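You operate a simulated robot arm through the tools that you are given. There is no shell and no other tool.

You are at the controls of a simulated robot arm. One attempt, no reset.

Task
Pour milk into the blue cup of coffee and stir it in.
Fine: about 50 ml. Stir with the black teaspoon. Jug and spoon go back where they were. Set down upright: milk jug.

The check looks at the end state, three seconds after you hand in, the way a careful person would. Anything else that was tipped, shoved, dropped, spilled or broken makes it a failure.

Robot
A 6-joint arm with a two-finger gripper, fixed in place. Base frame: the origin is on the floor under the middle of its stand, x ahead of it, y to its left, z up; the work surface is at about z = 0.91. Lengths are in m, angles in rad, forces in N, time in s.
With the tool pointing down near the work surface it reaches from about 0.46 to 0.82 m from the base axis. Its first joint turns from -2.897 to 2.897 rad. Payload 1.66 kg.
The TCP is the grasp point between the finger pads, 0.016 m short of the fingertips. In the tool frame z runs along the fingers and y along their closing line. The gripper opens to 0.111 m; its body begins 0.104 m behind the TCP.
Orientation is that of the tool frame in the base frame, as a unit quaternion [x, y, z, w]. With the fingers straight down and closing along the base's y, the tool's x points along the base's -x, its y along +y and its z along -z.

Tools
- The arm moves only by the tool send_rows. Its argument "series" is a list of rows, each a list of 2 entries, a list of its own where there are three numbers: the shift along the base's x, y, z in units of 100 mm (1.0 is 100 mm), then the turn, a rotation vector about the base's x, y, z in units of 180 degrees (1.0 is 180 degrees). In form: [[[dx, dy, dz], [wx, wy, wz]], ...]. A call has 1 to 20 rows; each row is the pose to reach, as a shift and turn from the pose commanded when the call began. "gripper" is the gripper command, from -1 (fully open) to 1 (shut), values between in proportion, set as the call begins (left out, the last holds). A call with a number of a shift or a turn outside -1 to 1 is refused whole. Rows are played at 5 a second. More than 0.05 m and 0.15 rad between two rows, or a gripper value outside its range, and nothing of the call is played. Where a pose cannot be reached the arm comes as near as it can. A force on the tool above 40 N (or 10 N above the force at the start of the call, whichever is more), or a blocked arm, ends the call early, and 0.2 s more pass. Each finger travels about 0.1698 m/s and halts on what it meets, pressing with about 32 N; the grip force reading is that of the motor and also rises with nothing between the fingers. The clock runs only during rows and for 0.2 s after the last one: add rows that repeat a pose to give the fingers time. The reply holds the time, the measured pose of the TCP, the force on the tool along the base axes, the opening and the grip force, in the units named above and with some noise, with the torque about the TCP (base axes, N m) and any sound that the robot's microphone picked up.
- Cameras (640 x 400 px; columns grow to the right, rows downward): "scene" is fixed at [0.0503, -0.6488, 1.7031]; the picture's right is [0.56, -0.83, 0.00], its down [-0.47, -0.32, -0.82] and it looks along [0.68, 0.46, -0.57] (base axes); focal length 363 px, centre (320, 200). "wrist" rides on the gripper at [0.07, 0.014, -0.143] in the tool frame; the picture's right is [-0.19, 0.98, 0.00], its down [-0.87, -0.17, -0.47] and it looks along [-0.46, -0.09, 0.88] (tool axes); focal length 230 px, centre (320, 200).
- get_image(camera): a new picture of that camera. No time passes.
- move_column(by): moves the trunk up (or, below 0, down) by that many m; the arm rides with it, the base frame stays. It gives what a move gives, with no picture.
- pixel_to_xyz(camera, pixels): there is no depth. For up to 12 entries [column, row, z] of the newest picture of that camera ("zoom" is the newest enlarged one), the place [x, y] in the base frame at which the ray of that pixel passes the height z, good to about 0.003 m. No time passes.
- close_up(camera, box): a new picture of the part [left, top, right, bottom] of that camera's present view, enlarged. No time passes.
- sign_off(): hands the job in; it is judged then, once.

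Leave the gripper open and the arm clear of the work at the hand-in unless told otherwise.

The tools are called as a command line: name --argument value ..., lists and objects as JSON in quotes. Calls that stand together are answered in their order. send_rows: Moves the arm, as the interface text tells. Its arguments: {"type":"object","properties":{"series":{"type":"array"},"gripper":{"type":"number"}},"required":["series"]} The other tools are called the same way: move_column (by) moves the trunk up or down; get_image (camera) takes a picture; pixel_to_xyz (camera, pixels) gives the place at which the rays of pixels pass given heights; close_up (camera, box) takes an enlarged picture of a part of a camera's view; sign_off () hands the job in.

At the start:

```text
time_s: 0.0
tcp_pos: [0.5162, -0.0041, 1.3447]
ee_rot: [0.0, 1.0, 0.0, 0.0]
ft_force: [0.9, 0.1, -0.2]
moment: [0.01, 0.0, 0.0]
grip_width: 0.111
grasp_force: 0.0
trunk travel left (down, up): [-0.275, 0.315]
```

scene: 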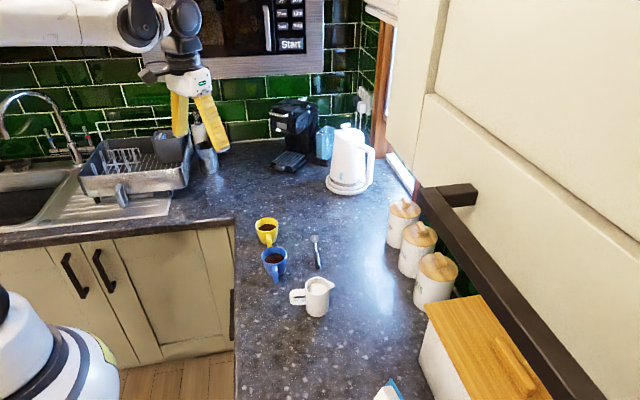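
wrist: 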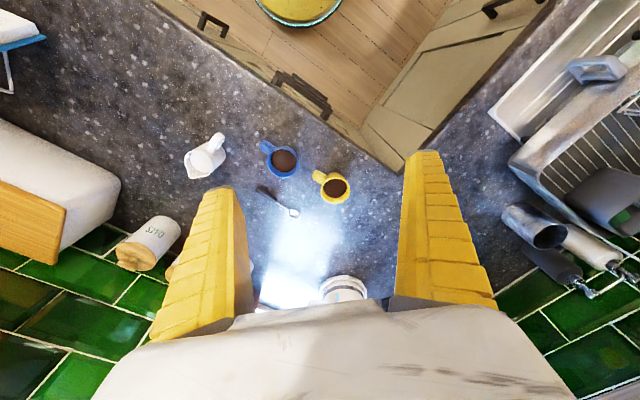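

I see a blue cup of coffee near scene pixel (274,262), a yellow cup at (267,230), a spoon at (317,250), and a white jug at (316,296). I'll take enlarged views to see them in detail.

close_up --camera "scene" --box '[230, 200, 360, 330]'

close_up --camera "wrist" --box '[170, 110, 370, 235]'

```text
3.08 times, centred on (295, 265) of scene
```

zoom: 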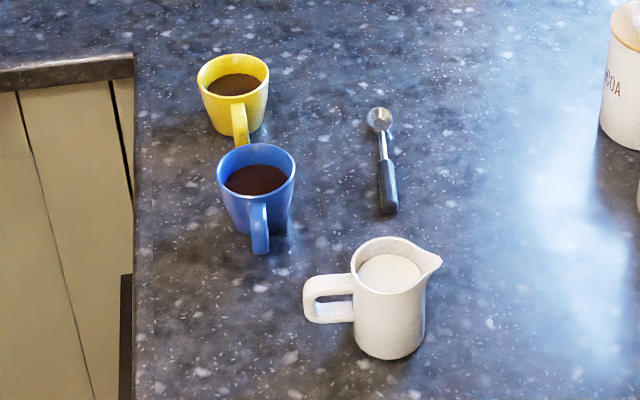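

```text
3.20 times, centred on (270, 172) of wrist
```

zoom: 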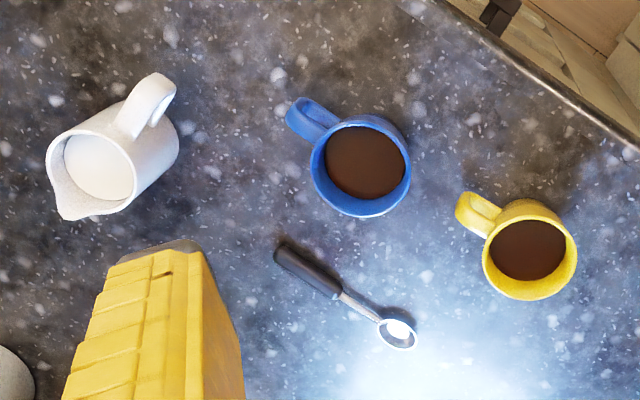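

The blue cup's rim is centred near zoom (365,165). The spoon runs from (283,254) to (398,332). The jug's rim is near (97,165), with its spout at (62,215). I'll query their places at several heights to triangulate with the scene view.

pixel_to_xyz --camera "zoom" --pixels '[[283, 254, 0.915], [342, 294, 0.915], [398, 332, 0.915], [365, 165, 0.91], [365, 165, 1.0], [97, 165, 0.91], [97, 165, 1.0], [160, 85, 1.0], [62, 217, 1.0], [530, 250, 1.0], [295, 110, 0.98], [466, 200, 0.98]]'

pixel_to_xyz --camera "scene" --pixels '[[317, 268, 0.915], [315, 237, 0.915], [276, 282, 0.91], [274, 253, 0.91], [274, 253, 1.0], [317, 283, 0.91], [317, 283, 1.0], [334, 284, 1.0], [309, 337, 0.91], [267, 222, 1.0], [294, 300, 0.98], [266, 241, 0.91]]'

```text
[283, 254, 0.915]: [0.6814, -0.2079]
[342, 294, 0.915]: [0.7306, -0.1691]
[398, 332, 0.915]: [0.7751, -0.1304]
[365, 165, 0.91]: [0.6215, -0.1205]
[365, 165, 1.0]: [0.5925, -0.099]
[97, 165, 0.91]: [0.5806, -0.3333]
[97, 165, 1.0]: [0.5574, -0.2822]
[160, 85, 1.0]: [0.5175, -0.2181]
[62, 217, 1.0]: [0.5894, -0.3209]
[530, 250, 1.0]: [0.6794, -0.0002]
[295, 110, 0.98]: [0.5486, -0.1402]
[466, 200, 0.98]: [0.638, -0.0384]
```

```text
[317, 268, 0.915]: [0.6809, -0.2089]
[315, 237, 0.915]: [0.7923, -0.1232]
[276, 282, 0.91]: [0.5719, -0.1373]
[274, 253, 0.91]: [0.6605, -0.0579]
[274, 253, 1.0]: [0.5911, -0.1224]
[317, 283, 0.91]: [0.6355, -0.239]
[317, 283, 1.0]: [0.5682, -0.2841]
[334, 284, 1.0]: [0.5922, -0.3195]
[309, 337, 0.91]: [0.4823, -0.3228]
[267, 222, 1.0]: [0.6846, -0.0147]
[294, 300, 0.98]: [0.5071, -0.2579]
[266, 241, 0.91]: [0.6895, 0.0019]
```

The triangulated positions are:
- **Blue cup:** about (0.60,-0.11), rim near z 0.98.
- **Jug:** about (0.56,-0.283), rim near z 1.0, with its spout pointing about -49°.
- **Spoon:** from (0.681,-0.208) to (0.79,-0.12).

Next I'll yaw the tool by about -49° and move it so the wrist camera looks closely at the jug.

send_rows --series '[[[-0.05, -0.1, -0.1], [0, 0, -0.034]], [[-0.1, -0.2, -0.2], [0, 0, -0.068]], [[-0.15, -0.35, -0.35], [0, 0, -0.102]], [[-0.2, -0.5, -0.5], [0, 0, -0.136]], [[-0.25, -0.65, -0.65], [0, 0, -0.17]], [[-0.3, -0.8, -0.8], [0, 0, -0.204]], [[-0.35, -0.95, -0.9], [0, 0, -0.238]], [[-0.36, -1.0, -1.0], [0, 0, -0.272]], [[-0.36, -1.0, -1.0], [0, 0, -0.272]]]' --gripper -1

```text
time_s: 2.0
tcp_pos: [0.4796, -0.1037, 1.2444]
ee_rot: [0.415, 0.91, 0.0, 0.0]
ft_force: [0.3, 1.2, -0.2]
moment: [-0.01, -0.03, 0.01]
grip_width: 0.1109
grasp_force: 0.0
trunk travel left (down, up): [-0.275, 0.315]
```

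The tool arrived with a -49° yaw. Now I'll take pictures with the wrist camera and the scene camera.

get_image --camera "wrist"

get_image --camera "scene"

```text
taken
```

wrist: 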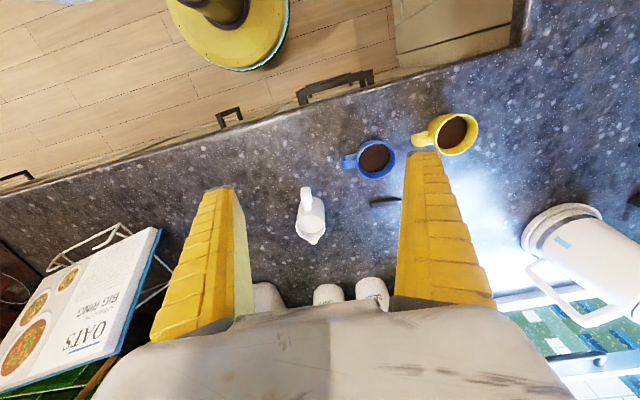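

```text
taken
```

scene: 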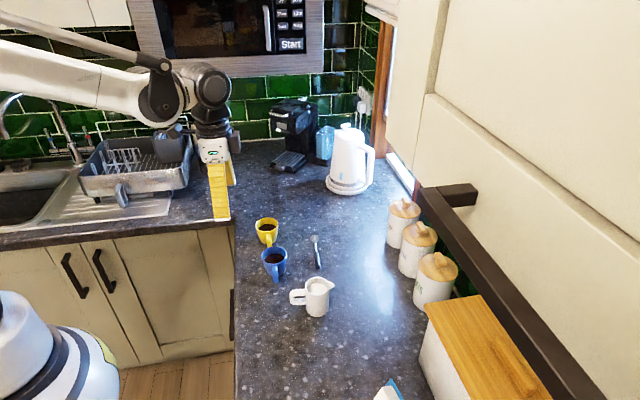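

The jug sits at wrist (311,215), with its handle–spout line nearly vertical in the image, so the yaw looks right. I'll take a close-up of the jug and cups.

close_up --camera "wrist" --box '[270, 170, 350, 250]'

pixel_to_xyz --camera "zoom" --pixels '[[320, 200, 1.0]]'

close_up --camera "wrist" --box '[330, 100, 490, 220]'

```text
5.00 times, centred on (310, 210) of wrist
```

zoom: 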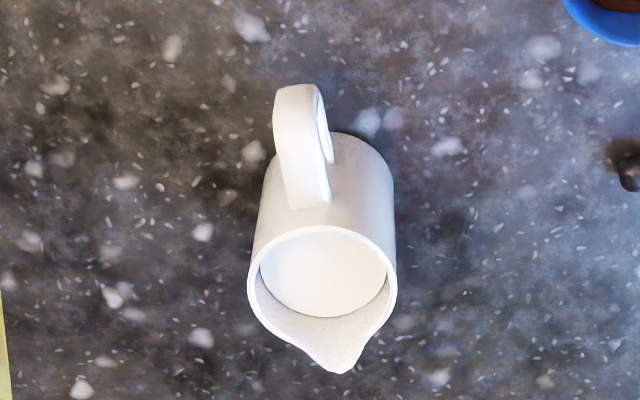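

```text
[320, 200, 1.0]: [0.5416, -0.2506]
```

```text
3.33 times, centred on (410, 160) of wrist
```

zoom: 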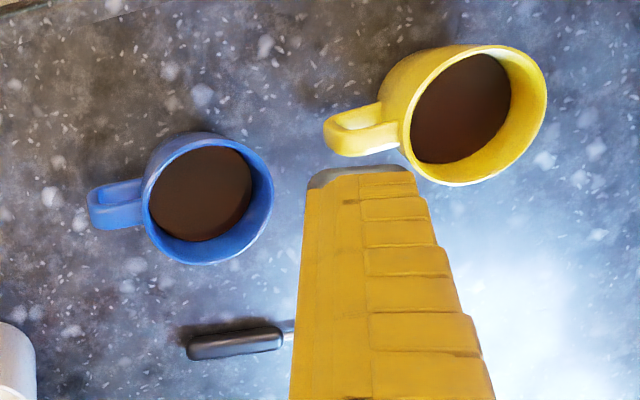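

The jug's rim edges in that zoom are left (247,270), right (397,270), top (322,227) and spout (334,372). I'll convert these into wrist pixels and query several heights. I'll do the same for the blue cup rim, centred near wrist (387,152).

pixel_to_xyz --camera "wrist" --pixels '[[295.4, 224, 1.0], [325.4, 224, 1.0], [310.4, 215.4, 1.0], [312.8, 244.4, 1.0], [305.4, 187.6, 0.98], [310.5, 226, 1.0], [310.5, 226, 0.98], [374.5, 158, 0.98], [374.5, 158, 0.96], [372, 158.5, 0.96]]'

pixel_to_xyz --camera "scene" --pixels '[[317.5, 285, 1.0], [317.5, 285, 0.98], [334.5, 284.5, 1.0], [274.1, 255.5, 0.98], [274.1, 255.5, 0.96], [317, 316.4, 0.91], [274.5, 258.5, 0.96]]'

close_up --camera "scene" --box '[285, 265, 345, 325]'

close_up --camera "scene" --box '[240, 210, 310, 290]'

```text
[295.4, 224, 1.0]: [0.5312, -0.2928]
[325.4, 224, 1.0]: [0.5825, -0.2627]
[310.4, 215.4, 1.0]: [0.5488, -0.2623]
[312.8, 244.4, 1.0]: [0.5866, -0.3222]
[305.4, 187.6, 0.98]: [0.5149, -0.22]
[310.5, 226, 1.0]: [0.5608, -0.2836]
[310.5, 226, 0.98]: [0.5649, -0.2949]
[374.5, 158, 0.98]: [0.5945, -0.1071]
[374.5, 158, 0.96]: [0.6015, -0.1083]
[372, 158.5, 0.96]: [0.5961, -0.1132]
```

```text
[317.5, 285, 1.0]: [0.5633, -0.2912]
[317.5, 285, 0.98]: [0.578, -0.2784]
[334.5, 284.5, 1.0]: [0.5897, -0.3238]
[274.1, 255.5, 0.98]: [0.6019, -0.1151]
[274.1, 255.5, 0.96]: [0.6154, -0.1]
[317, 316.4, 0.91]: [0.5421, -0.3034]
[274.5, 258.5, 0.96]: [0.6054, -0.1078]
```

```text
6.67 times, centred on (315, 295) of scene
```

zoom: 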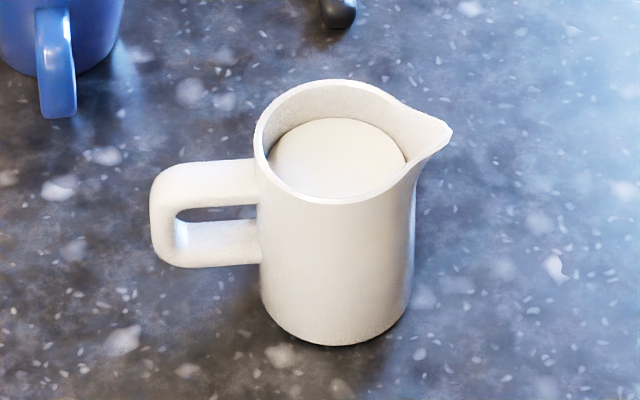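

```text
5.00 times, centred on (275, 250) of scene
```

zoom: 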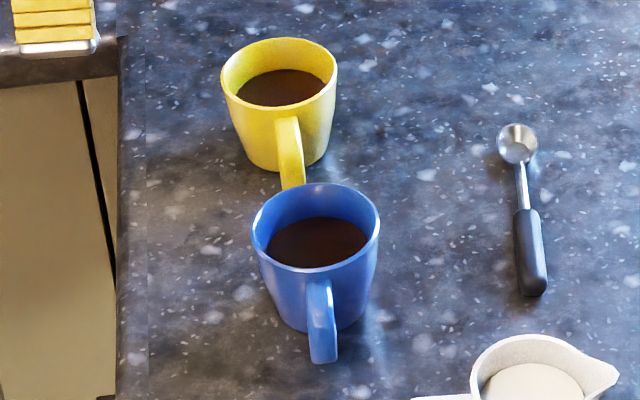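

I now read the jug axis as -54.5°, its diameter as about 0.06, its centre near (0.562,-0.287) and its rim near z 0.995. The milk is about 1.5 cm below the rim. The blue cup is centred near (0.605,-0.1075), its rim near z 0.975, and the coffee is about 2 cm below the rim.

Before touching the jug, I'll rehearse the pour pose empty and high above the cup to check the arm can reach the tilt.

send_rows --series '[[[0.15, 0.08, -0.15], [0, 0, -0.005]], [[0.3, 0.16, -0.3], [0, 0, -0.01]], [[0.45, 0.24, -0.45], [0, 0, -0.015]], [[0.6, 0.32, -0.6], [0, 0, -0.02]], [[0.75, 0.4, -0.75], [0, 0, -0.025]], [[0.88, 0.49, -0.9], [0, 0, -0.0306]], [[0.88, 0.49, -0.9], [0, 0, -0.0306]]]'

send_rows --series '[[[0, 0, 0], [0.034, 0.0242, 0]], [[0, 0, 0], [0.068, 0.0484, 0]], [[0, 0, 0], [0.102, 0.0726, 0]], [[0, 0, 0], [0.136, 0.0968, 0]], [[0, 0, 0], [0.17, 0.121, 0]], [[0, 0, 0], [0.2035, 0.1452, 0]], [[0, 0, 0], [0.226, 0.161, 0]], [[0, 0, 0], [0.226, 0.161, 0]]]'

```text
time_s: 3.6
tcp_pos: [0.5693, -0.0565, 1.153]
ee_rot: [0.456, 0.89, -0.001, 0.0]
ft_force: [-0.7, 1.1, -0.3]
moment: [0.01, -0.03, 0.03]
grip_width: 0.1112
grasp_force: 0.0
trunk travel left (down, up): [-0.275, 0.315]
```

```text
time_s: 5.4
tcp_pos: [0.5687, -0.0561, 1.1538]
ee_rot: [0.438, 0.851, 0.135, -0.256]
ft_force: [-0.5, -0.6, -0.1]
moment: [-0.01, -0.03, 0.0]
grip_width: 0.1109
grasp_force: 0.0
out of reach, approached as far as the arm can: row 5, 6, 7, 8
trunk travel left (down, up): [-0.275, 0.315]
```

The rehearsal reached only about 33° of tilt past vertical. I'll therefore grip the jug with the tool leaning about 25° toward the handle side, which gives the pour a larger range. I'll undo the tilt and check which reference the turns use.

send_rows --series '[[[0, 0, 0], [-0.034, -0.0242, 0]], [[0, 0, 0], [-0.068, -0.0484, 0]], [[0, 0, 0], [-0.102, -0.0726, 0]], [[0, 0, 0], [-0.136, -0.0968, 0]], [[0, 0, 0], [-0.17, -0.121, 0]], [[0, 0, 0], [-0.2035, -0.1452, 0]], [[0, 0, 0], [-0.226, -0.161, 0]], [[0, 0, 0], [-0.226, -0.161, 0]]]'

```text
time_s: 7.2
tcp_pos: [0.5687, -0.055, 1.1535]
ee_rot: [0.452, 0.88, -0.063, 0.129]
ft_force: [0.2, 0.4, 0.2]
moment: [-0.03, -0.04, -0.02]
grip_width: 0.1109
grasp_force: 0.1
trunk travel left (down, up): [-0.275, 0.315]
```

The turns run from the pose actually reached, and the lean is now -16.5°. I'll test the end of the pour at the working height, at z about 1.05 with +25° of tool tilt, still above the cup rims.

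send_rows --series '[[[0, 0, -0.2], [0.03, 0.0214, 0]], [[0, 0, -0.4], [0.06, 0.0428, 0]], [[0, 0, -0.6], [0.09, 0.0642, 0]], [[0, 0, -0.8], [0.12, 0.0856, 0]], [[0, 0, -1.0], [0.15, 0.107, 0]], [[0, 0, -1.0], [0.1855, 0.1323, 0]], [[0, 0, -1.0], [0.21, 0.15, 0]], [[0, 0, -1.0], [0.21, 0.15, 0]]]'

```text
time_s: 9.0
tcp_pos: [0.5683, -0.0544, 1.0543]
ee_rot: [0.441, 0.859, 0.12, -0.231]
ft_force: [-0.6, -0.1, 0.4]
moment: [0.01, 0.0, -0.02]
grip_width: 0.1109
grasp_force: 0.0
trunk travel left (down, up): [-0.275, 0.315]
```

+30° of tool tilt is reachable at z 1.05, so gripping with a -25° lean allows about 55° of jug tilt. I'll take a wrist picture here to refine the cup position.

get_image --camera "wrist"

get_image --camera "scene"

```text
taken
```

wrist: 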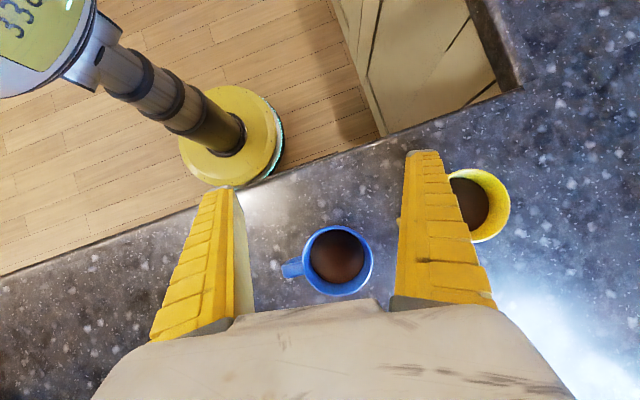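

```text
taken
```

scene: 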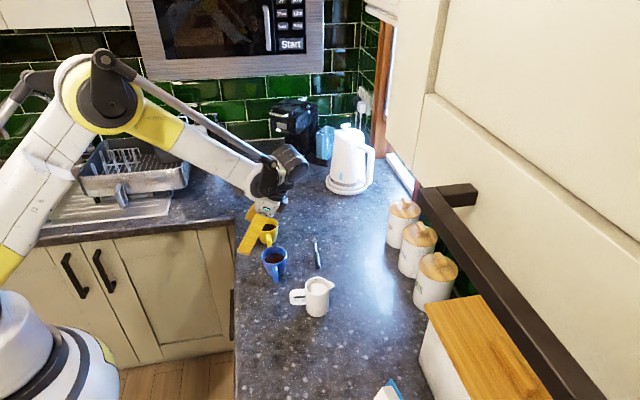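

The cup shows clearly between the fingers at wrist (338,260). I'll zoom in and triangulate.

close_up --camera "wrist" --box '[270, 200, 400, 310]'

pixel_to_xyz --camera "wrist" --pixels '[[338.5, 261, 0.96], [338.5, 261, 0.975], [338.5, 261, 0.99], [304, 261, 0.975], [373, 261, 0.975], [338.5, 226, 0.975], [338.5, 296, 0.975]]'

```text
3.64 times, centred on (335, 255) of wrist
```

zoom: 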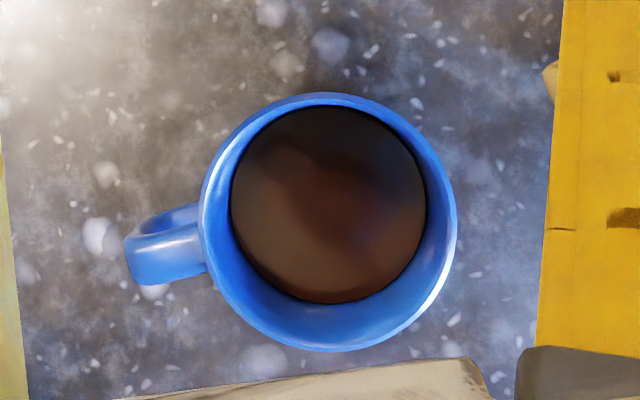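

```text
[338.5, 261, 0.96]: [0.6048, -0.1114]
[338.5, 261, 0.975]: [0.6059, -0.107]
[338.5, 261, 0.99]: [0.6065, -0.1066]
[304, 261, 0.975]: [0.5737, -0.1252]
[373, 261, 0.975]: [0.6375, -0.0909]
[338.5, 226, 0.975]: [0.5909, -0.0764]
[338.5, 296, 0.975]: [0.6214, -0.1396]
```

The cup centre is firm at (0.605,-0.1075), with a rim radius of 0.037. Next I'll raise the arm, swing to a -25° lean, and head toward the jug.

send_rows --series '[[[0, 0, 0.3], [-0.025, -0.0178, 0]], [[0, -0.1, 0.5], [-0.05, -0.0357, 0]], [[0, -0.2, 0.7], [-0.08, -0.0571, 0]], [[0, -0.35, 0.85], [-0.115, -0.0821, 0]], [[0, -0.5, 0.95], [-0.15, -0.107, 0]], [[0, -0.65, 1.0], [-0.185, -0.132, 0]], [[0, -0.8, 1.0], [-0.22, -0.157, 0]], [[-0.03, -0.95, 1.0], [-0.2487, -0.1775, 0]], [[-0.06, -1.0, 1.0], [-0.2487, -0.1775, 0]]]'

send_rows --series '[[[0, -0.2, 0], [0, 0, 0]], [[0, -0.4, 0], [0, 0, 0]], [[0, -0.6, 0], [0, 0, 0]], [[0, -0.8, 0], [0, 0, 0]], [[0, -1.0, 0], [0, 0, 0]], [[0, -1.0, 0], [0, 0, 0]]]'

```text
time_s: 11.0
tcp_pos: [0.5619, -0.1571, 1.155]
ee_rot: [0.446, 0.868, -0.098, 0.193]
ft_force: [0.9, -0.4, -0.9]
moment: [0.02, -0.02, -0.04]
grip_width: 0.111
grasp_force: 0.1
trunk travel left (down, up): [-0.275, 0.315]
```

```text
time_s: 12.4
tcp_pos: [0.5628, -0.2575, 1.1554]
ee_rot: [0.446, 0.869, -0.097, 0.193]
ft_force: [-0.5, -0.1, 0.7]
moment: [0.01, -0.02, -0.01]
grip_width: 0.1109
grasp_force: 0.1
trunk travel left (down, up): [-0.275, 0.315]
```

The lean is -25° and the TCP is at (0.5628,-0.2575,1.155). I'll check the jug's alignment in the wrist camera.

get_image --camera "wrist"

close_up --camera "wrist" --box '[260, 130, 380, 230]'

```text
taken
```

wrist: 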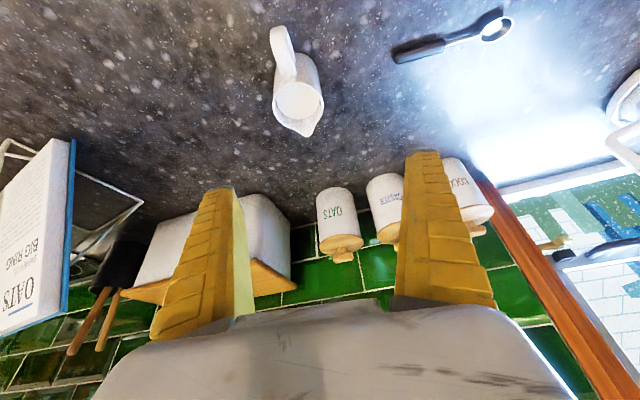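

```text
4.00 times, centred on (320, 180) of wrist
```

zoom: 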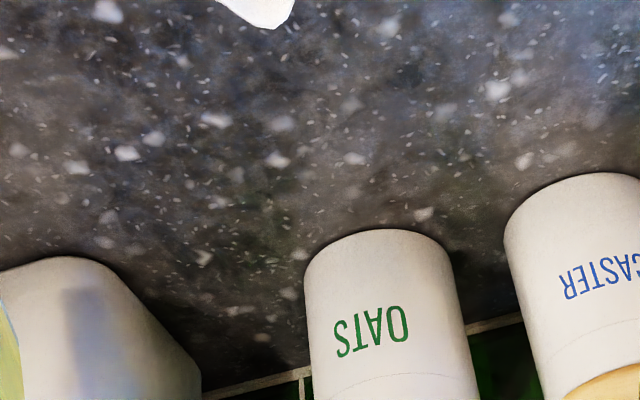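

The jug is higher in the frame, at wrist (297,90). I'll zoom there and triangulate the rim.

close_up --camera "wrist" --box '[240, 20, 360, 140]'

pixel_to_xyz --camera "wrist" --pixels '[[298, 101, 0.99], [298, 101, 1.0], [274, 100, 0.995], [322, 100, 0.995], [303, 136, 0.995], [277, 28, 0.98]]'

```text
3.33 times, centred on (300, 80) of wrist
```

zoom: 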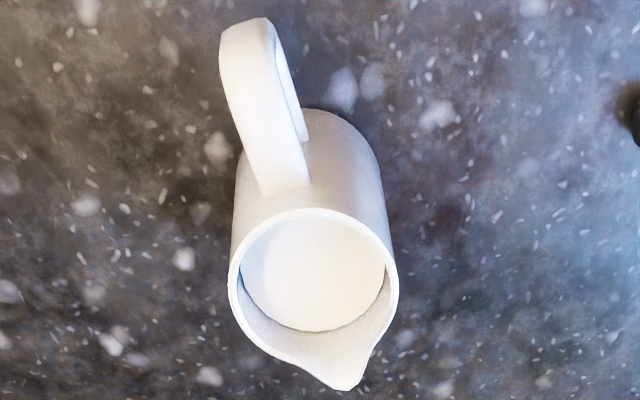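

```text
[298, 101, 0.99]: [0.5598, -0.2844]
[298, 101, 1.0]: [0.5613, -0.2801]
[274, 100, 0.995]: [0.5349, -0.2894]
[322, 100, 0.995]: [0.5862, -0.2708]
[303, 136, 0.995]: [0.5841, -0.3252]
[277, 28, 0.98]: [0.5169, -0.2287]
```

The jug axis is now confirmed at (0.5624,-0.287), with its spout toward -54°. I'll centre over it and come down to z about 1.055, with the fingertips still above the rim.

send_rows --series '[[[0, -0.1, -0.1], [0, 0, 0]], [[0, -0.2, -0.3], [0, 0, 0]], [[0, -0.295, -0.5], [0, 0, 0]], [[0, -0.295, -0.7], [0, 0, 0]], [[0, -0.295, -0.9], [0, 0, 0]], [[0, -0.295, -1.0], [0, 0, 0]], [[0, -0.295, -1.0], [0, 0, 0]]]'

get_image --camera "wrist"

get_image --camera "scene"

```text
time_s: 14.0
tcp_pos: [0.5625, -0.285, 1.0569]
ee_rot: [0.446, 0.869, -0.098, 0.193]
ft_force: [0.3, -0.8, -0.3]
moment: [-0.01, -0.02, -0.02]
grip_width: 0.1107
grasp_force: 0.1
trunk travel left (down, up): [-0.275, 0.315]
```

```text
taken
```

wrist: 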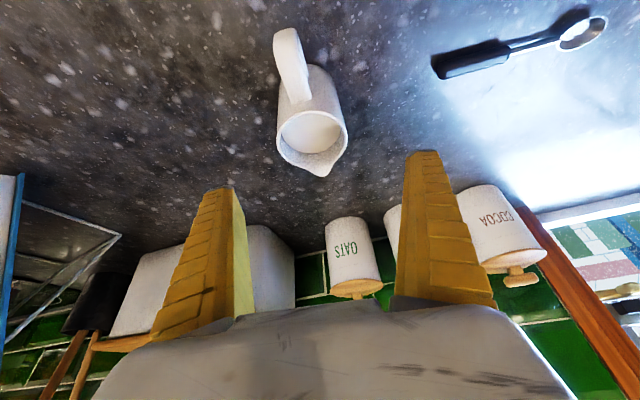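

```text
taken
```

scene: 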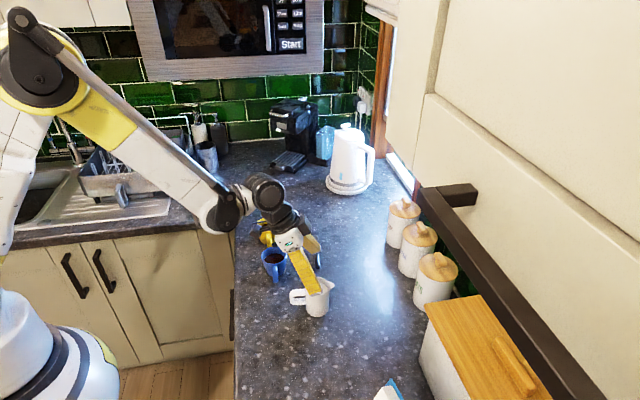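

The fingers straddle the jug evenly. I'll check the rim centre once more, near (312,139), before going down.

close_up --camera "wrist" --box '[250, 80, 370, 190]'

pixel_to_xyz --camera "wrist" --pixels '[[312, 140, 0.99], [312, 140, 1.0], [277, 141, 0.995], [348, 136, 0.995], [322, 176, 0.995]]'

```text
3.64 times, centred on (310, 135) of wrist
```

zoom: 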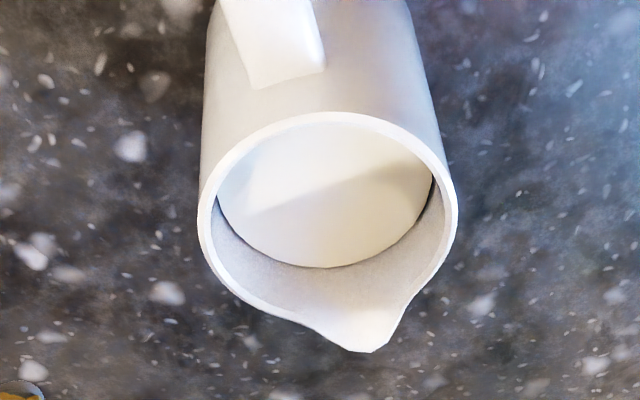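

```text
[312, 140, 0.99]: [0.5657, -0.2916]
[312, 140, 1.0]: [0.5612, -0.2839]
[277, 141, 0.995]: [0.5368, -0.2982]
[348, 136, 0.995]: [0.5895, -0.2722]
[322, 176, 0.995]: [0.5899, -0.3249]
```

The rim's left–right middle is at (0.563,-0.285), well aligned with the TCP. I'll go straight down 0.1 m around the jug body.

send_rows --series '[[[0, -0.01, -0.12], [0, 0, 0]], [[0, -0.01, -0.24], [0, 0, 0]], [[0, -0.01, -0.36], [0, 0, 0]], [[0, -0.01, -0.48], [0, 0, 0]], [[0, -0.01, -0.6], [0, 0, 0]], [[0, -0.01, -0.72], [0, 0, 0]], [[0, -0.01, -0.84], [0, 0, 0]], [[0, -0.01, -0.94], [0, 0, 0]], [[0, -0.01, -1.0], [0, 0, 0]], [[0, -0.01, -1.0], [0, 0, 0]]]'

get_image --camera "wrist"

close_up --camera "scene" --box '[240, 210, 370, 330]'

```text
time_s: 16.2
tcp_pos: [0.5624, -0.287, 0.9551]
ee_rot: [0.446, 0.868, -0.098, 0.193]
ft_force: [0.3, 1.2, 0.3]
moment: [0.03, 0.02, -0.02]
grip_width: 0.1107
grasp_force: 0.0
trunk travel left (down, up): [-0.275, 0.315]
```

```text
taken
```

wrist: 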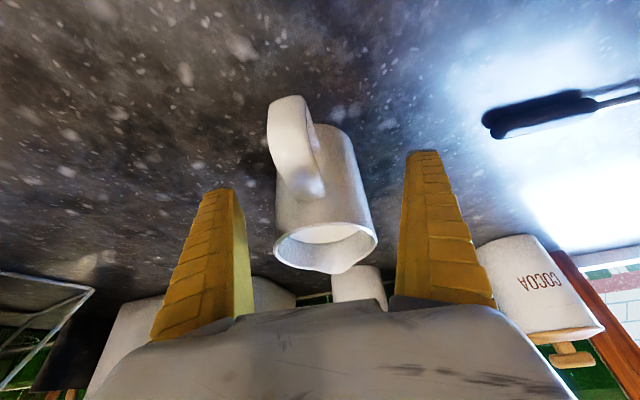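

```text
3.33 times, centred on (305, 270) of scene
```

zoom: 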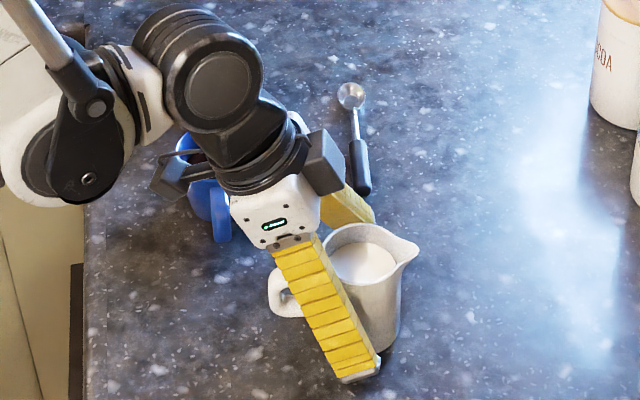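

The jug sits centred between the fingers. I'll close gently in steps, first to about 0.066 m so the fingers stop just short of the roughly 0.06 m body.

send_rows --series '[[[0, 0, 0], [0, 0, 0]], [[0, 0, 0], [0, 0, 0]], [[0, 0, 0], [0, 0, 0]]]' --gripper -0.19

get_image --camera "wrist"

```text
time_s: 17.0
tcp_pos: [0.5617, -0.2858, 0.955]
ee_rot: [0.445, 0.869, -0.096, 0.194]
ft_force: [-0.4, 0.8, -0.5]
moment: [0.01, 0.01, -0.01]
grip_width: 0.0675
grasp_force: 1.2
trunk travel left (down, up): [-0.275, 0.315]
```

```text
taken
```

wrist: 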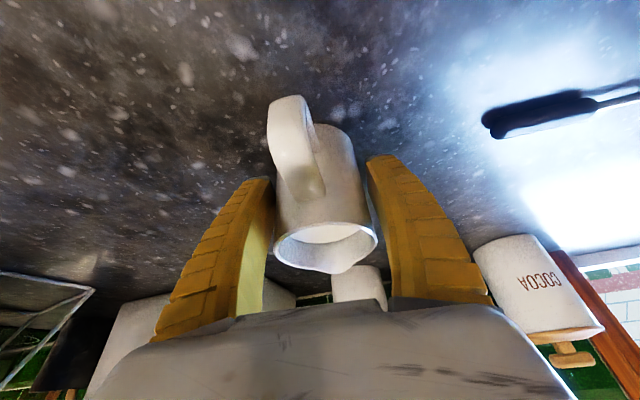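

The fingers are near the body on both sides at 0.0675 m. I'll close in further steps and then grip fully.

send_rows --series '[[[0, 0, 0], [0, 0, 0]], [[0, 0, 0], [0, 0, 0]]]' --gripper -0.08

send_rows --series '[[[0, 0, 0], [0, 0, 0]], [[0, 0, 0], [0, 0, 0]], [[0, 0, 0], [0, 0, 0]], [[0, 0, 0], [0, 0, 0]]]' --gripper 1

get_image --camera "wrist"

```text
time_s: 17.6
tcp_pos: [0.5617, -0.2864, 0.9551]
ee_rot: [0.447, 0.868, -0.097, 0.193]
ft_force: [1.0, 0.0, -0.3]
moment: [0.0, 0.02, 0.01]
grip_width: 0.062
grasp_force: 1.8
trunk travel left (down, up): [-0.275, 0.315]
```

```text
time_s: 18.6
tcp_pos: [0.5618, -0.2867, 0.955]
ee_rot: [0.446, 0.868, -0.097, 0.193]
ft_force: [1.6, -1.5, 9.4]
moment: [-0.3, 0.16, 0.09]
grip_width: 0.0567
grasp_force: 31.7
trunk travel left (down, up): [-0.275, 0.315]
```

```text
taken
```

wrist: 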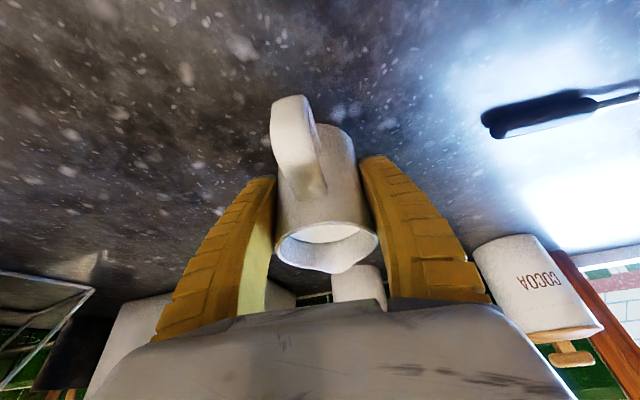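

The jug is gripped at 31.7 N and 0.0567 m, pressing slightly down on the counter. I'll lift gently by 1 cm and read the load.

send_rows --series '[[[0, 0, 0.02], [0, 0, 0]], [[0, 0, 0.05], [0, 0, 0]], [[0, 0, 0.1], [0, 0, 0]], [[0, 0, 0.15], [0, 0, 0]], [[0, 0, 0.2], [0, 0, 0]], [[0, 0, 0.2], [0, 0, 0]], [[0, 0, 0.2], [0, 0, 0]]]'

get_image --camera "wrist"

close_up --camera "scene" --box '[240, 210, 370, 330]'

```text
time_s: 20.2
tcp_pos: [0.5624, -0.2866, 0.9738]
ee_rot: [0.446, 0.869, -0.097, 0.192]
ft_force: [-0.3, 0.2, 3.2]
moment: [0.12, 0.03, -0.04]
grip_width: 0.0565
grasp_force: 31.9
trunk travel left (down, up): [-0.275, 0.315]
```

```text
taken
```

wrist: 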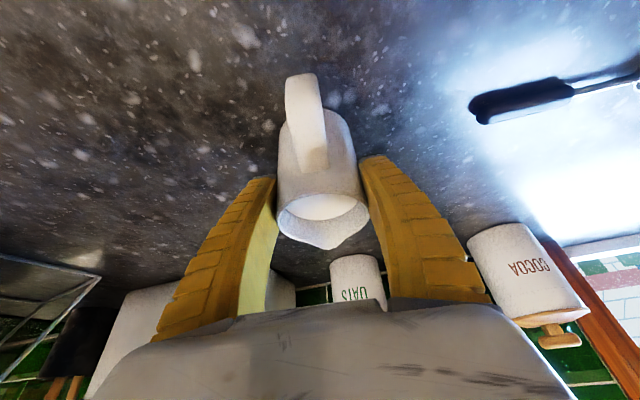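

```text
3.33 times, centred on (305, 270) of scene
```

zoom: 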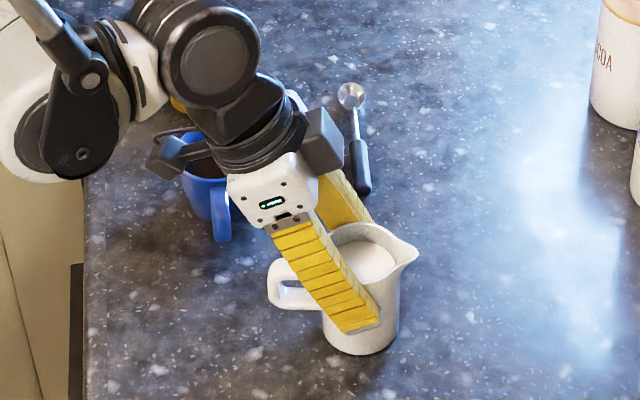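

The jug moved about 28 px within the wrist view, so it seems the fingers slid up along it rather than lifting it. I'll look closer before going on.

close_up --camera "wrist" --box '[230, 60, 420, 260]'

close_up --camera "scene" --box '[285, 260, 350, 325]'

pixel_to_xyz --camera "wrist" --pixels '[[323, 218, 0.995], [323, 218, 1.01], [327, 249, 0.995], [300, 76, 0.98]]'

```text
2.00 times, centred on (325, 160) of wrist
```

zoom: 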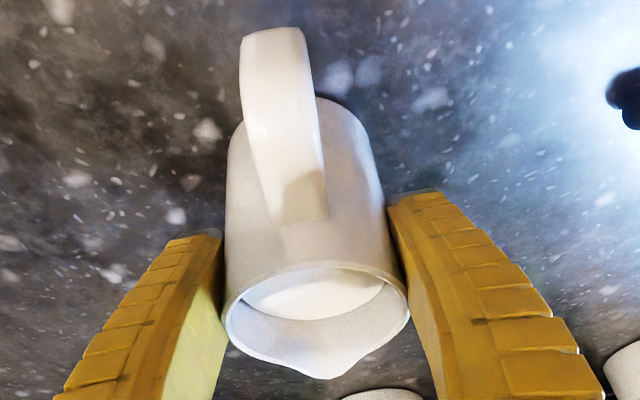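

```text
6.15 times, centred on (318, 292) of scene
```

zoom: 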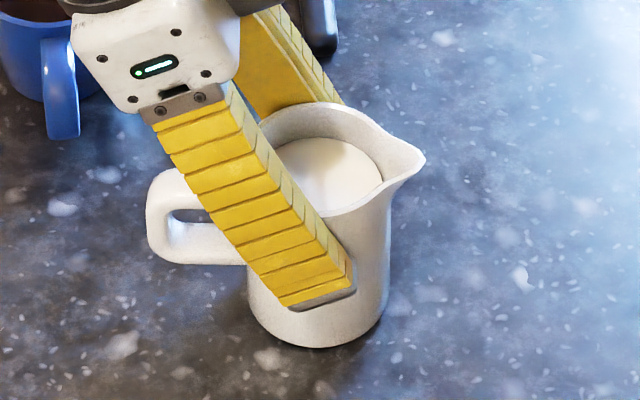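

```text
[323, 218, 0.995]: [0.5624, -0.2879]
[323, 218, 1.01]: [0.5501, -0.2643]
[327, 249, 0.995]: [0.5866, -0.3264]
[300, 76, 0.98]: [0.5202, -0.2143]
```

The jug hasn't moved from its spot: its spout is still at scene (335,285) and its base bottom is unchanged. The fingers slid up it. I'll hold still briefly and read the forces again to understand the contact.

send_rows --series '[[[0, 0, 0], [0, 0, 0]]]'

send_rows --series '[[[0, 0, 0.02], [0, 0, 0]]]'

send_rows --series '[[[0, 0, 0.02], [0, 0, 0]]]'

```text
time_s: 20.6
tcp_pos: [0.5615, -0.2854, 0.9752]
ee_rot: [0.446, 0.869, -0.098, 0.193]
ft_force: [1.3, 0.6, 3.9]
moment: [0.13, 0.02, -0.05]
grip_width: 0.0564
grasp_force: 32.0
trunk travel left (down, up): [-0.275, 0.315]
```

```text
time_s: 21.0
tcp_pos: [0.5607, -0.2866, 0.9762]
ee_rot: [0.446, 0.868, -0.098, 0.193]
ft_force: [0.0, -0.3, 1.4]
moment: [-0.02, 0.01, -0.01]
grip_width: 0.0565
grasp_force: 31.6
trunk travel left (down, up): [-0.275, 0.315]
```

```text
time_s: 21.4
tcp_pos: [0.5613, -0.2856, 0.9784]
ee_rot: [0.446, 0.868, -0.098, 0.194]
ft_force: [0.5, 0.3, -3.0]
moment: [-0.01, -0.02, -0.01]
grip_width: 0.0564
grasp_force: 32.0
trunk travel left (down, up): [-0.275, 0.315]
```

The z force went from +3.9 through +1.4 to -3.0 N as I raised in 2 mm steps, so the grip is now taking up the jug's weight. I'll continue in small steps.

send_rows --series '[[[0, 0, 0.02], [0, 0, 0]]]'

send_rows --series '[[[0, 0, 0.02], [0, 0, 0]]]'

send_rows --series '[[[0, 0, 0.02], [0, 0, 0]]]'

get_image --camera "wrist"

close_up --camera "scene" --box '[285, 260, 350, 325]'

```text
time_s: 21.8
tcp_pos: [0.5623, -0.2857, 0.9793]
ee_rot: [0.445, 0.869, -0.098, 0.193]
ft_force: [0.0, -0.3, -3.6]
moment: [-0.05, -0.02, -0.01]
grip_width: 0.0564
grasp_force: 32.4
trunk travel left (down, up): [-0.275, 0.315]
```

```text
time_s: 22.2
tcp_pos: [0.5628, -0.2872, 0.9818]
ee_rot: [0.446, 0.868, -0.097, 0.194]
ft_force: [0.0, 0.2, -3.1]
moment: [-0.01, -0.04, -0.02]
grip_width: 0.0563
grasp_force: 32.3
trunk travel left (down, up): [-0.275, 0.315]
```

```text
time_s: 22.6
tcp_pos: [0.5613, -0.2869, 0.9839]
ee_rot: [0.446, 0.869, -0.097, 0.193]
ft_force: [0.6, 0.5, -2.0]
moment: [-0.02, -0.02, 0.0]
grip_width: 0.0565
grasp_force: 32.3
trunk travel left (down, up): [-0.275, 0.315]
```

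```text
taken
```

wrist: 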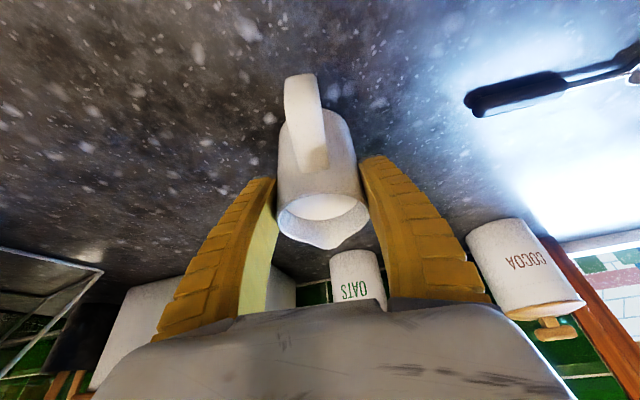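

```text
6.15 times, centred on (318, 292) of scene
```

zoom: 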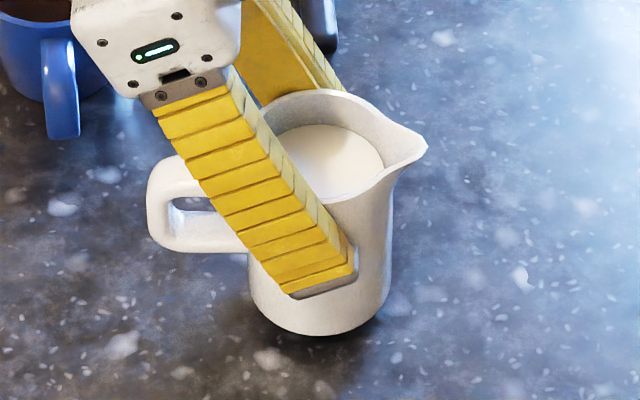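

The jug is now off the counter: a shadow gap shows under it, the load is about -3 N, and it isn't slipping in the wrist view. I'll raise it 2 cm, hold for over a second, and check for slip.

send_rows --series '[[[0, 0, 0.04], [0, 0, 0]], [[0, 0, 0.08], [0, 0, 0]], [[0, 0, 0.12], [0, 0, 0]], [[0, 0, 0.16], [0, 0, 0]], [[0, 0, 0.2], [0, 0, 0]], [[0, 0, 0.2], [0, 0, 0]], [[0, 0, 0.2], [0, 0, 0]], [[0, 0, 0.2], [0, 0, 0]], [[0, 0, 0.2], [0, 0, 0]], [[0, 0, 0.2], [0, 0, 0]]]'

get_image --camera "wrist"

close_up --camera "scene" --box '[285, 250, 350, 325]'

```text
time_s: 24.8
tcp_pos: [0.5624, -0.2864, 1.0048]
ee_rot: [0.446, 0.869, -0.097, 0.193]
ft_force: [0.9, 0.6, -3.9]
moment: [-0.01, -0.02, -0.03]
grip_width: 0.0564
grasp_force: 32.3
trunk travel left (down, up): [-0.275, 0.315]
```

```text
taken
```

wrist: 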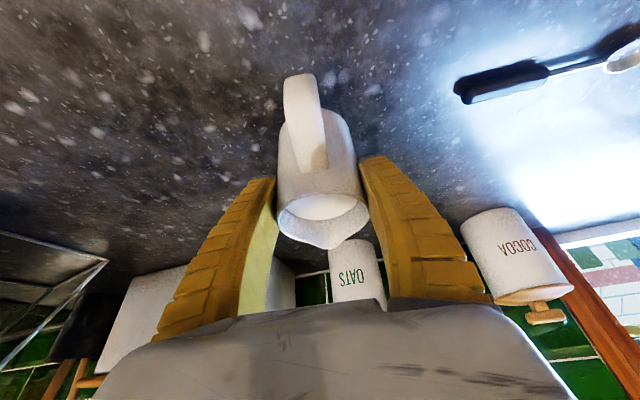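

```text
5.33 times, centred on (318, 288) of scene
```

zoom: 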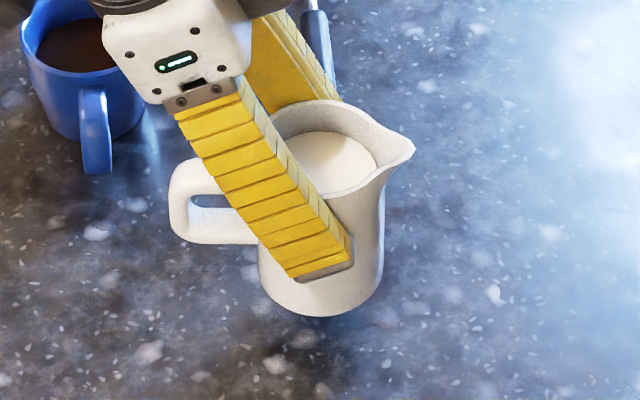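

The hold is steady, with no slip and a load around -3.3 N. I'll raise the jug 10 cm, then carry it slowly upright toward the cup.

send_rows --series '[[[0, 0, 0.04], [0, 0, 0]], [[0, 0, 0.12], [0, 0, 0]], [[0, 0, 0.22], [0, 0, 0]], [[0, 0, 0.34], [0, 0, 0]], [[0, 0, 0.46], [0, 0, 0]], [[0, 0, 0.58], [0, 0, 0]], [[0, 0, 0.7], [0, 0, 0]], [[0, 0, 0.82], [0, 0, 0]], [[0, 0, 0.92], [0, 0, 0]], [[0, 0, 0.98], [0, 0, 0]], [[0, 0, 1.0], [0, 0, 0]], [[0, 0, 1.0], [0, 0, 0]]]'

send_rows --series '[[[0, 0.03, 0], [0, 0, 0]], [[0, 0.1, 0], [0, 0, 0]], [[0, 0.2, 0], [0, 0, 0]], [[0, 0.3, 0], [0, 0, 0]], [[0, 0.4, 0], [0, 0, 0]], [[0, 0.5, 0], [0, 0, 0]], [[0, 0.6, 0], [0, 0, 0]], [[0, 0.7, 0], [0, 0, 0]], [[0, 0.8, 0], [0, 0, 0]], [[0, 0.9, 0], [0, 0, 0]], [[0, 0.97, 0], [0, 0, 0]], [[0, 1.0, 0], [0, 0, 0]], [[0, 1.0, 0], [0, 0, 0]]]'

get_image --camera "wrist"

get_image --camera "scene"

```text
time_s: 27.4
tcp_pos: [0.5619, -0.2858, 1.1047]
ee_rot: [0.446, 0.869, -0.097, 0.193]
ft_force: [-0.7, -0.2, -3.5]
moment: [-0.05, -0.03, 0.01]
grip_width: 0.0563
grasp_force: 32.2
trunk travel left (down, up): [-0.275, 0.315]
```

```text
time_s: 30.2
tcp_pos: [0.5611, -0.1852, 1.1024]
ee_rot: [0.446, 0.868, -0.097, 0.194]
ft_force: [-0.9, -0.4, -3.1]
moment: [-0.03, -0.01, 0.0]
grip_width: 0.0561
grasp_force: 31.8
trunk travel left (down, up): [-0.275, 0.315]
```

```text
taken
```

wrist: 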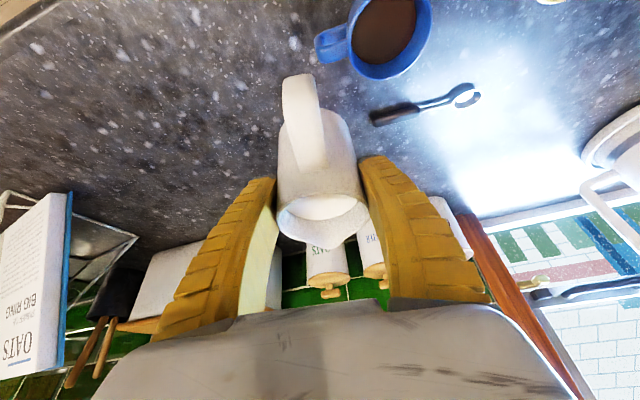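

```text
taken
```

scene: 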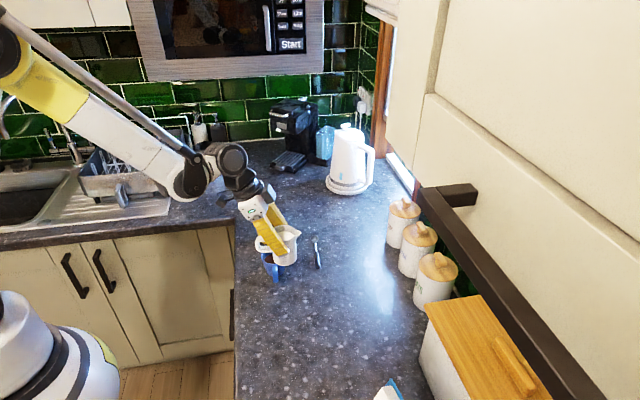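

The carry is stable. I'll zoom in to check for slow slip in the fingers.

close_up --camera "wrist" --box '[230, 60, 420, 260]'

```text
2.00 times, centred on (325, 160) of wrist
```

zoom: 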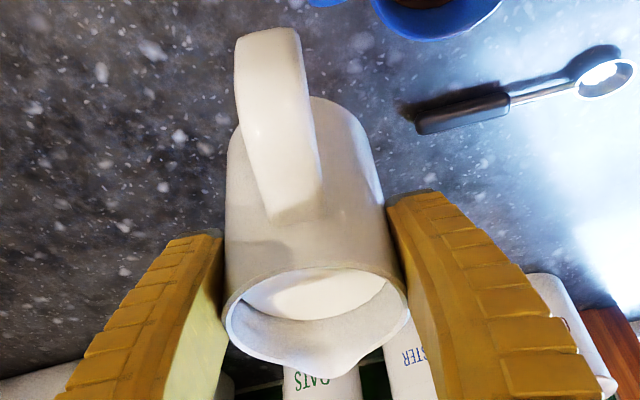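

There's practically no slip. I'll carry on another 10 cm in y at the same height, with the jug bottom about 6 cm above the cup rims.

send_rows --series '[[[0, 0.03, 0], [0, 0, 0]], [[0.01, 0.1, 0], [0, 0, 0]], [[0.02, 0.2, 0], [0, 0, 0]], [[0.03, 0.3, 0], [0, 0, 0]], [[0.04, 0.4, 0], [0, 0, 0]], [[0.05, 0.5, 0], [0, 0, 0]], [[0.06, 0.6, 0], [0, 0, 0]], [[0.07, 0.7, 0], [0, 0, 0]], [[0.08, 0.8, 0], [0, 0, 0]], [[0.09, 0.9, 0], [0, 0, 0]], [[0.09, 0.97, 0], [0, 0, 0]], [[0.09, 1.0, 0], [0, 0, 0]], [[0.09, 1.0, 0], [0, 0, 0]]]'

send_rows --series '[[[0, 0.05, 0], [0, 0, 0]], [[0, 0.12, 0], [0, 0, 0]], [[0, 0.2, 0], [0, 0, 0]], [[0, 0.26, 0], [0, 0, 0]], [[0, 0.26, 0], [0, 0, 0]], [[0, 0.26, 0], [0, 0, 0]]]'

get_image --camera "wrist"

close_up --camera "scene" --box '[220, 170, 350, 300]'

```text
time_s: 33.0
tcp_pos: [0.57, -0.0866, 1.1029]
ee_rot: [0.446, 0.869, -0.098, 0.193]
ft_force: [1.3, 0.6, -3.7]
moment: [-0.02, -0.03, 0.0]
grip_width: 0.0562
grasp_force: 32.6
trunk travel left (down, up): [-0.275, 0.315]
```

```text
time_s: 34.4
tcp_pos: [0.5711, -0.0599, 1.1034]
ee_rot: [0.446, 0.869, -0.098, 0.192]
ft_force: [0.2, 0.4, -3.9]
moment: [-0.03, -0.03, -0.01]
grip_width: 0.0564
grasp_force: 32.2
trunk travel left (down, up): [-0.275, 0.315]
```

```text
taken
```

wrist: 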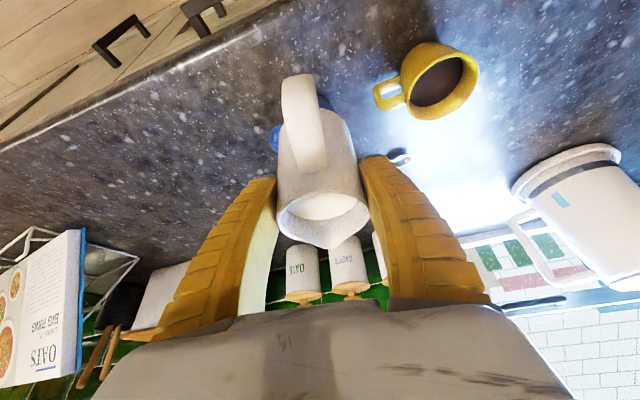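

```text
3.08 times, centred on (285, 235) of scene
```

zoom: 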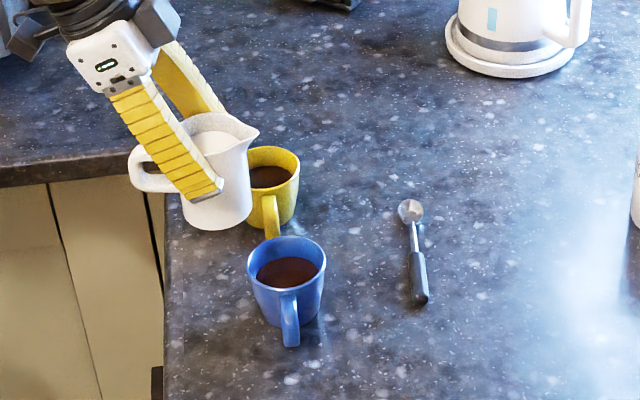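

The jug is now above and beside the blue cup. I'll verify the spout tip's place, at scene (264.8,212.2), at z about 1.12.

pixel_to_xyz --camera "scene" --pixels '[[264.8, 212.2, 1.12], [264.8, 212.2, 1.115], [264.8, 212.2, 1.125], [274.3, 255.5, 0.972]]'

pixel_to_xyz --camera "wrist" --pixels '[[332, 248, 1.12], [322, 210, 1.12]]'

```text
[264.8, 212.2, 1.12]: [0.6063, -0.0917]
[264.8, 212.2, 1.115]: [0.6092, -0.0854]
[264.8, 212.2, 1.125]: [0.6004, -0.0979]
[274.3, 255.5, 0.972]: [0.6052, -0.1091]
```

```text
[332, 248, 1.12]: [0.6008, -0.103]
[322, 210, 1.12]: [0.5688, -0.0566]
```

The spout tip is at about (0.600,-0.098), nicely over the near half of the cup opening. I'll tilt the jug to 12°, below where milk should flow, keeping the spout over the cup, and then lower it so the spout is about 6 cm above the rim.

send_rows --series '[[[0, 0, 0], [0.009, 0.0064, 0]], [[0, 0.01, 0], [0.018, 0.0129, 0]], [[-0.01, 0.01, 0], [0.027, 0.0193, 0]], [[-0.01, 0.02, 0], [0.036, 0.0258, 0]], [[-0.02, 0.02, 0], [0.0453, 0.0323, 0]], [[-0.02, 0.025, 0], [0.0543, 0.0387, 0]], [[-0.02, 0.025, 0], [0.0543, 0.0387, 0]]]'

get_image --camera "wrist"

close_up --camera "scene" --box '[220, 170, 350, 300]'

```text
time_s: 36.0
tcp_pos: [0.5695, -0.0562, 1.1055]
ee_rot: [0.454, 0.884, -0.049, 0.101]
ft_force: [0.1, -1.2, -3.9]
moment: [-0.02, -0.04, 0.01]
grip_width: 0.0564
grasp_force: 31.9
trunk travel left (down, up): [-0.275, 0.315]
```

```text
taken
```

wrist: 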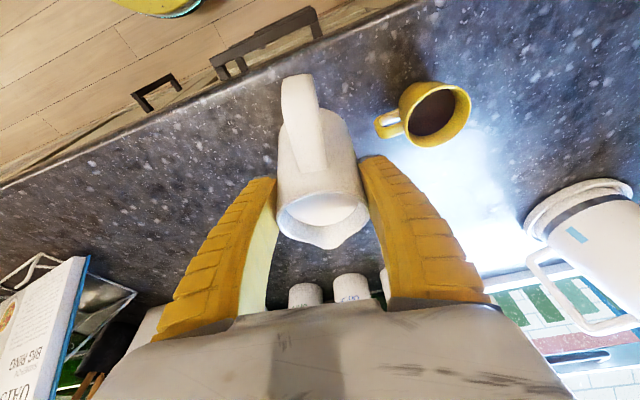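

```text
3.08 times, centred on (285, 235) of scene
```

zoom: 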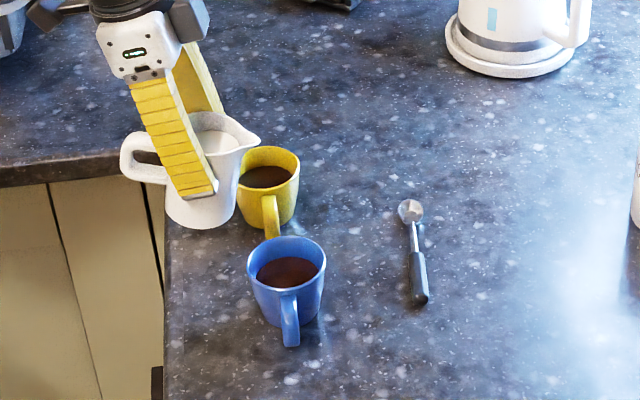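

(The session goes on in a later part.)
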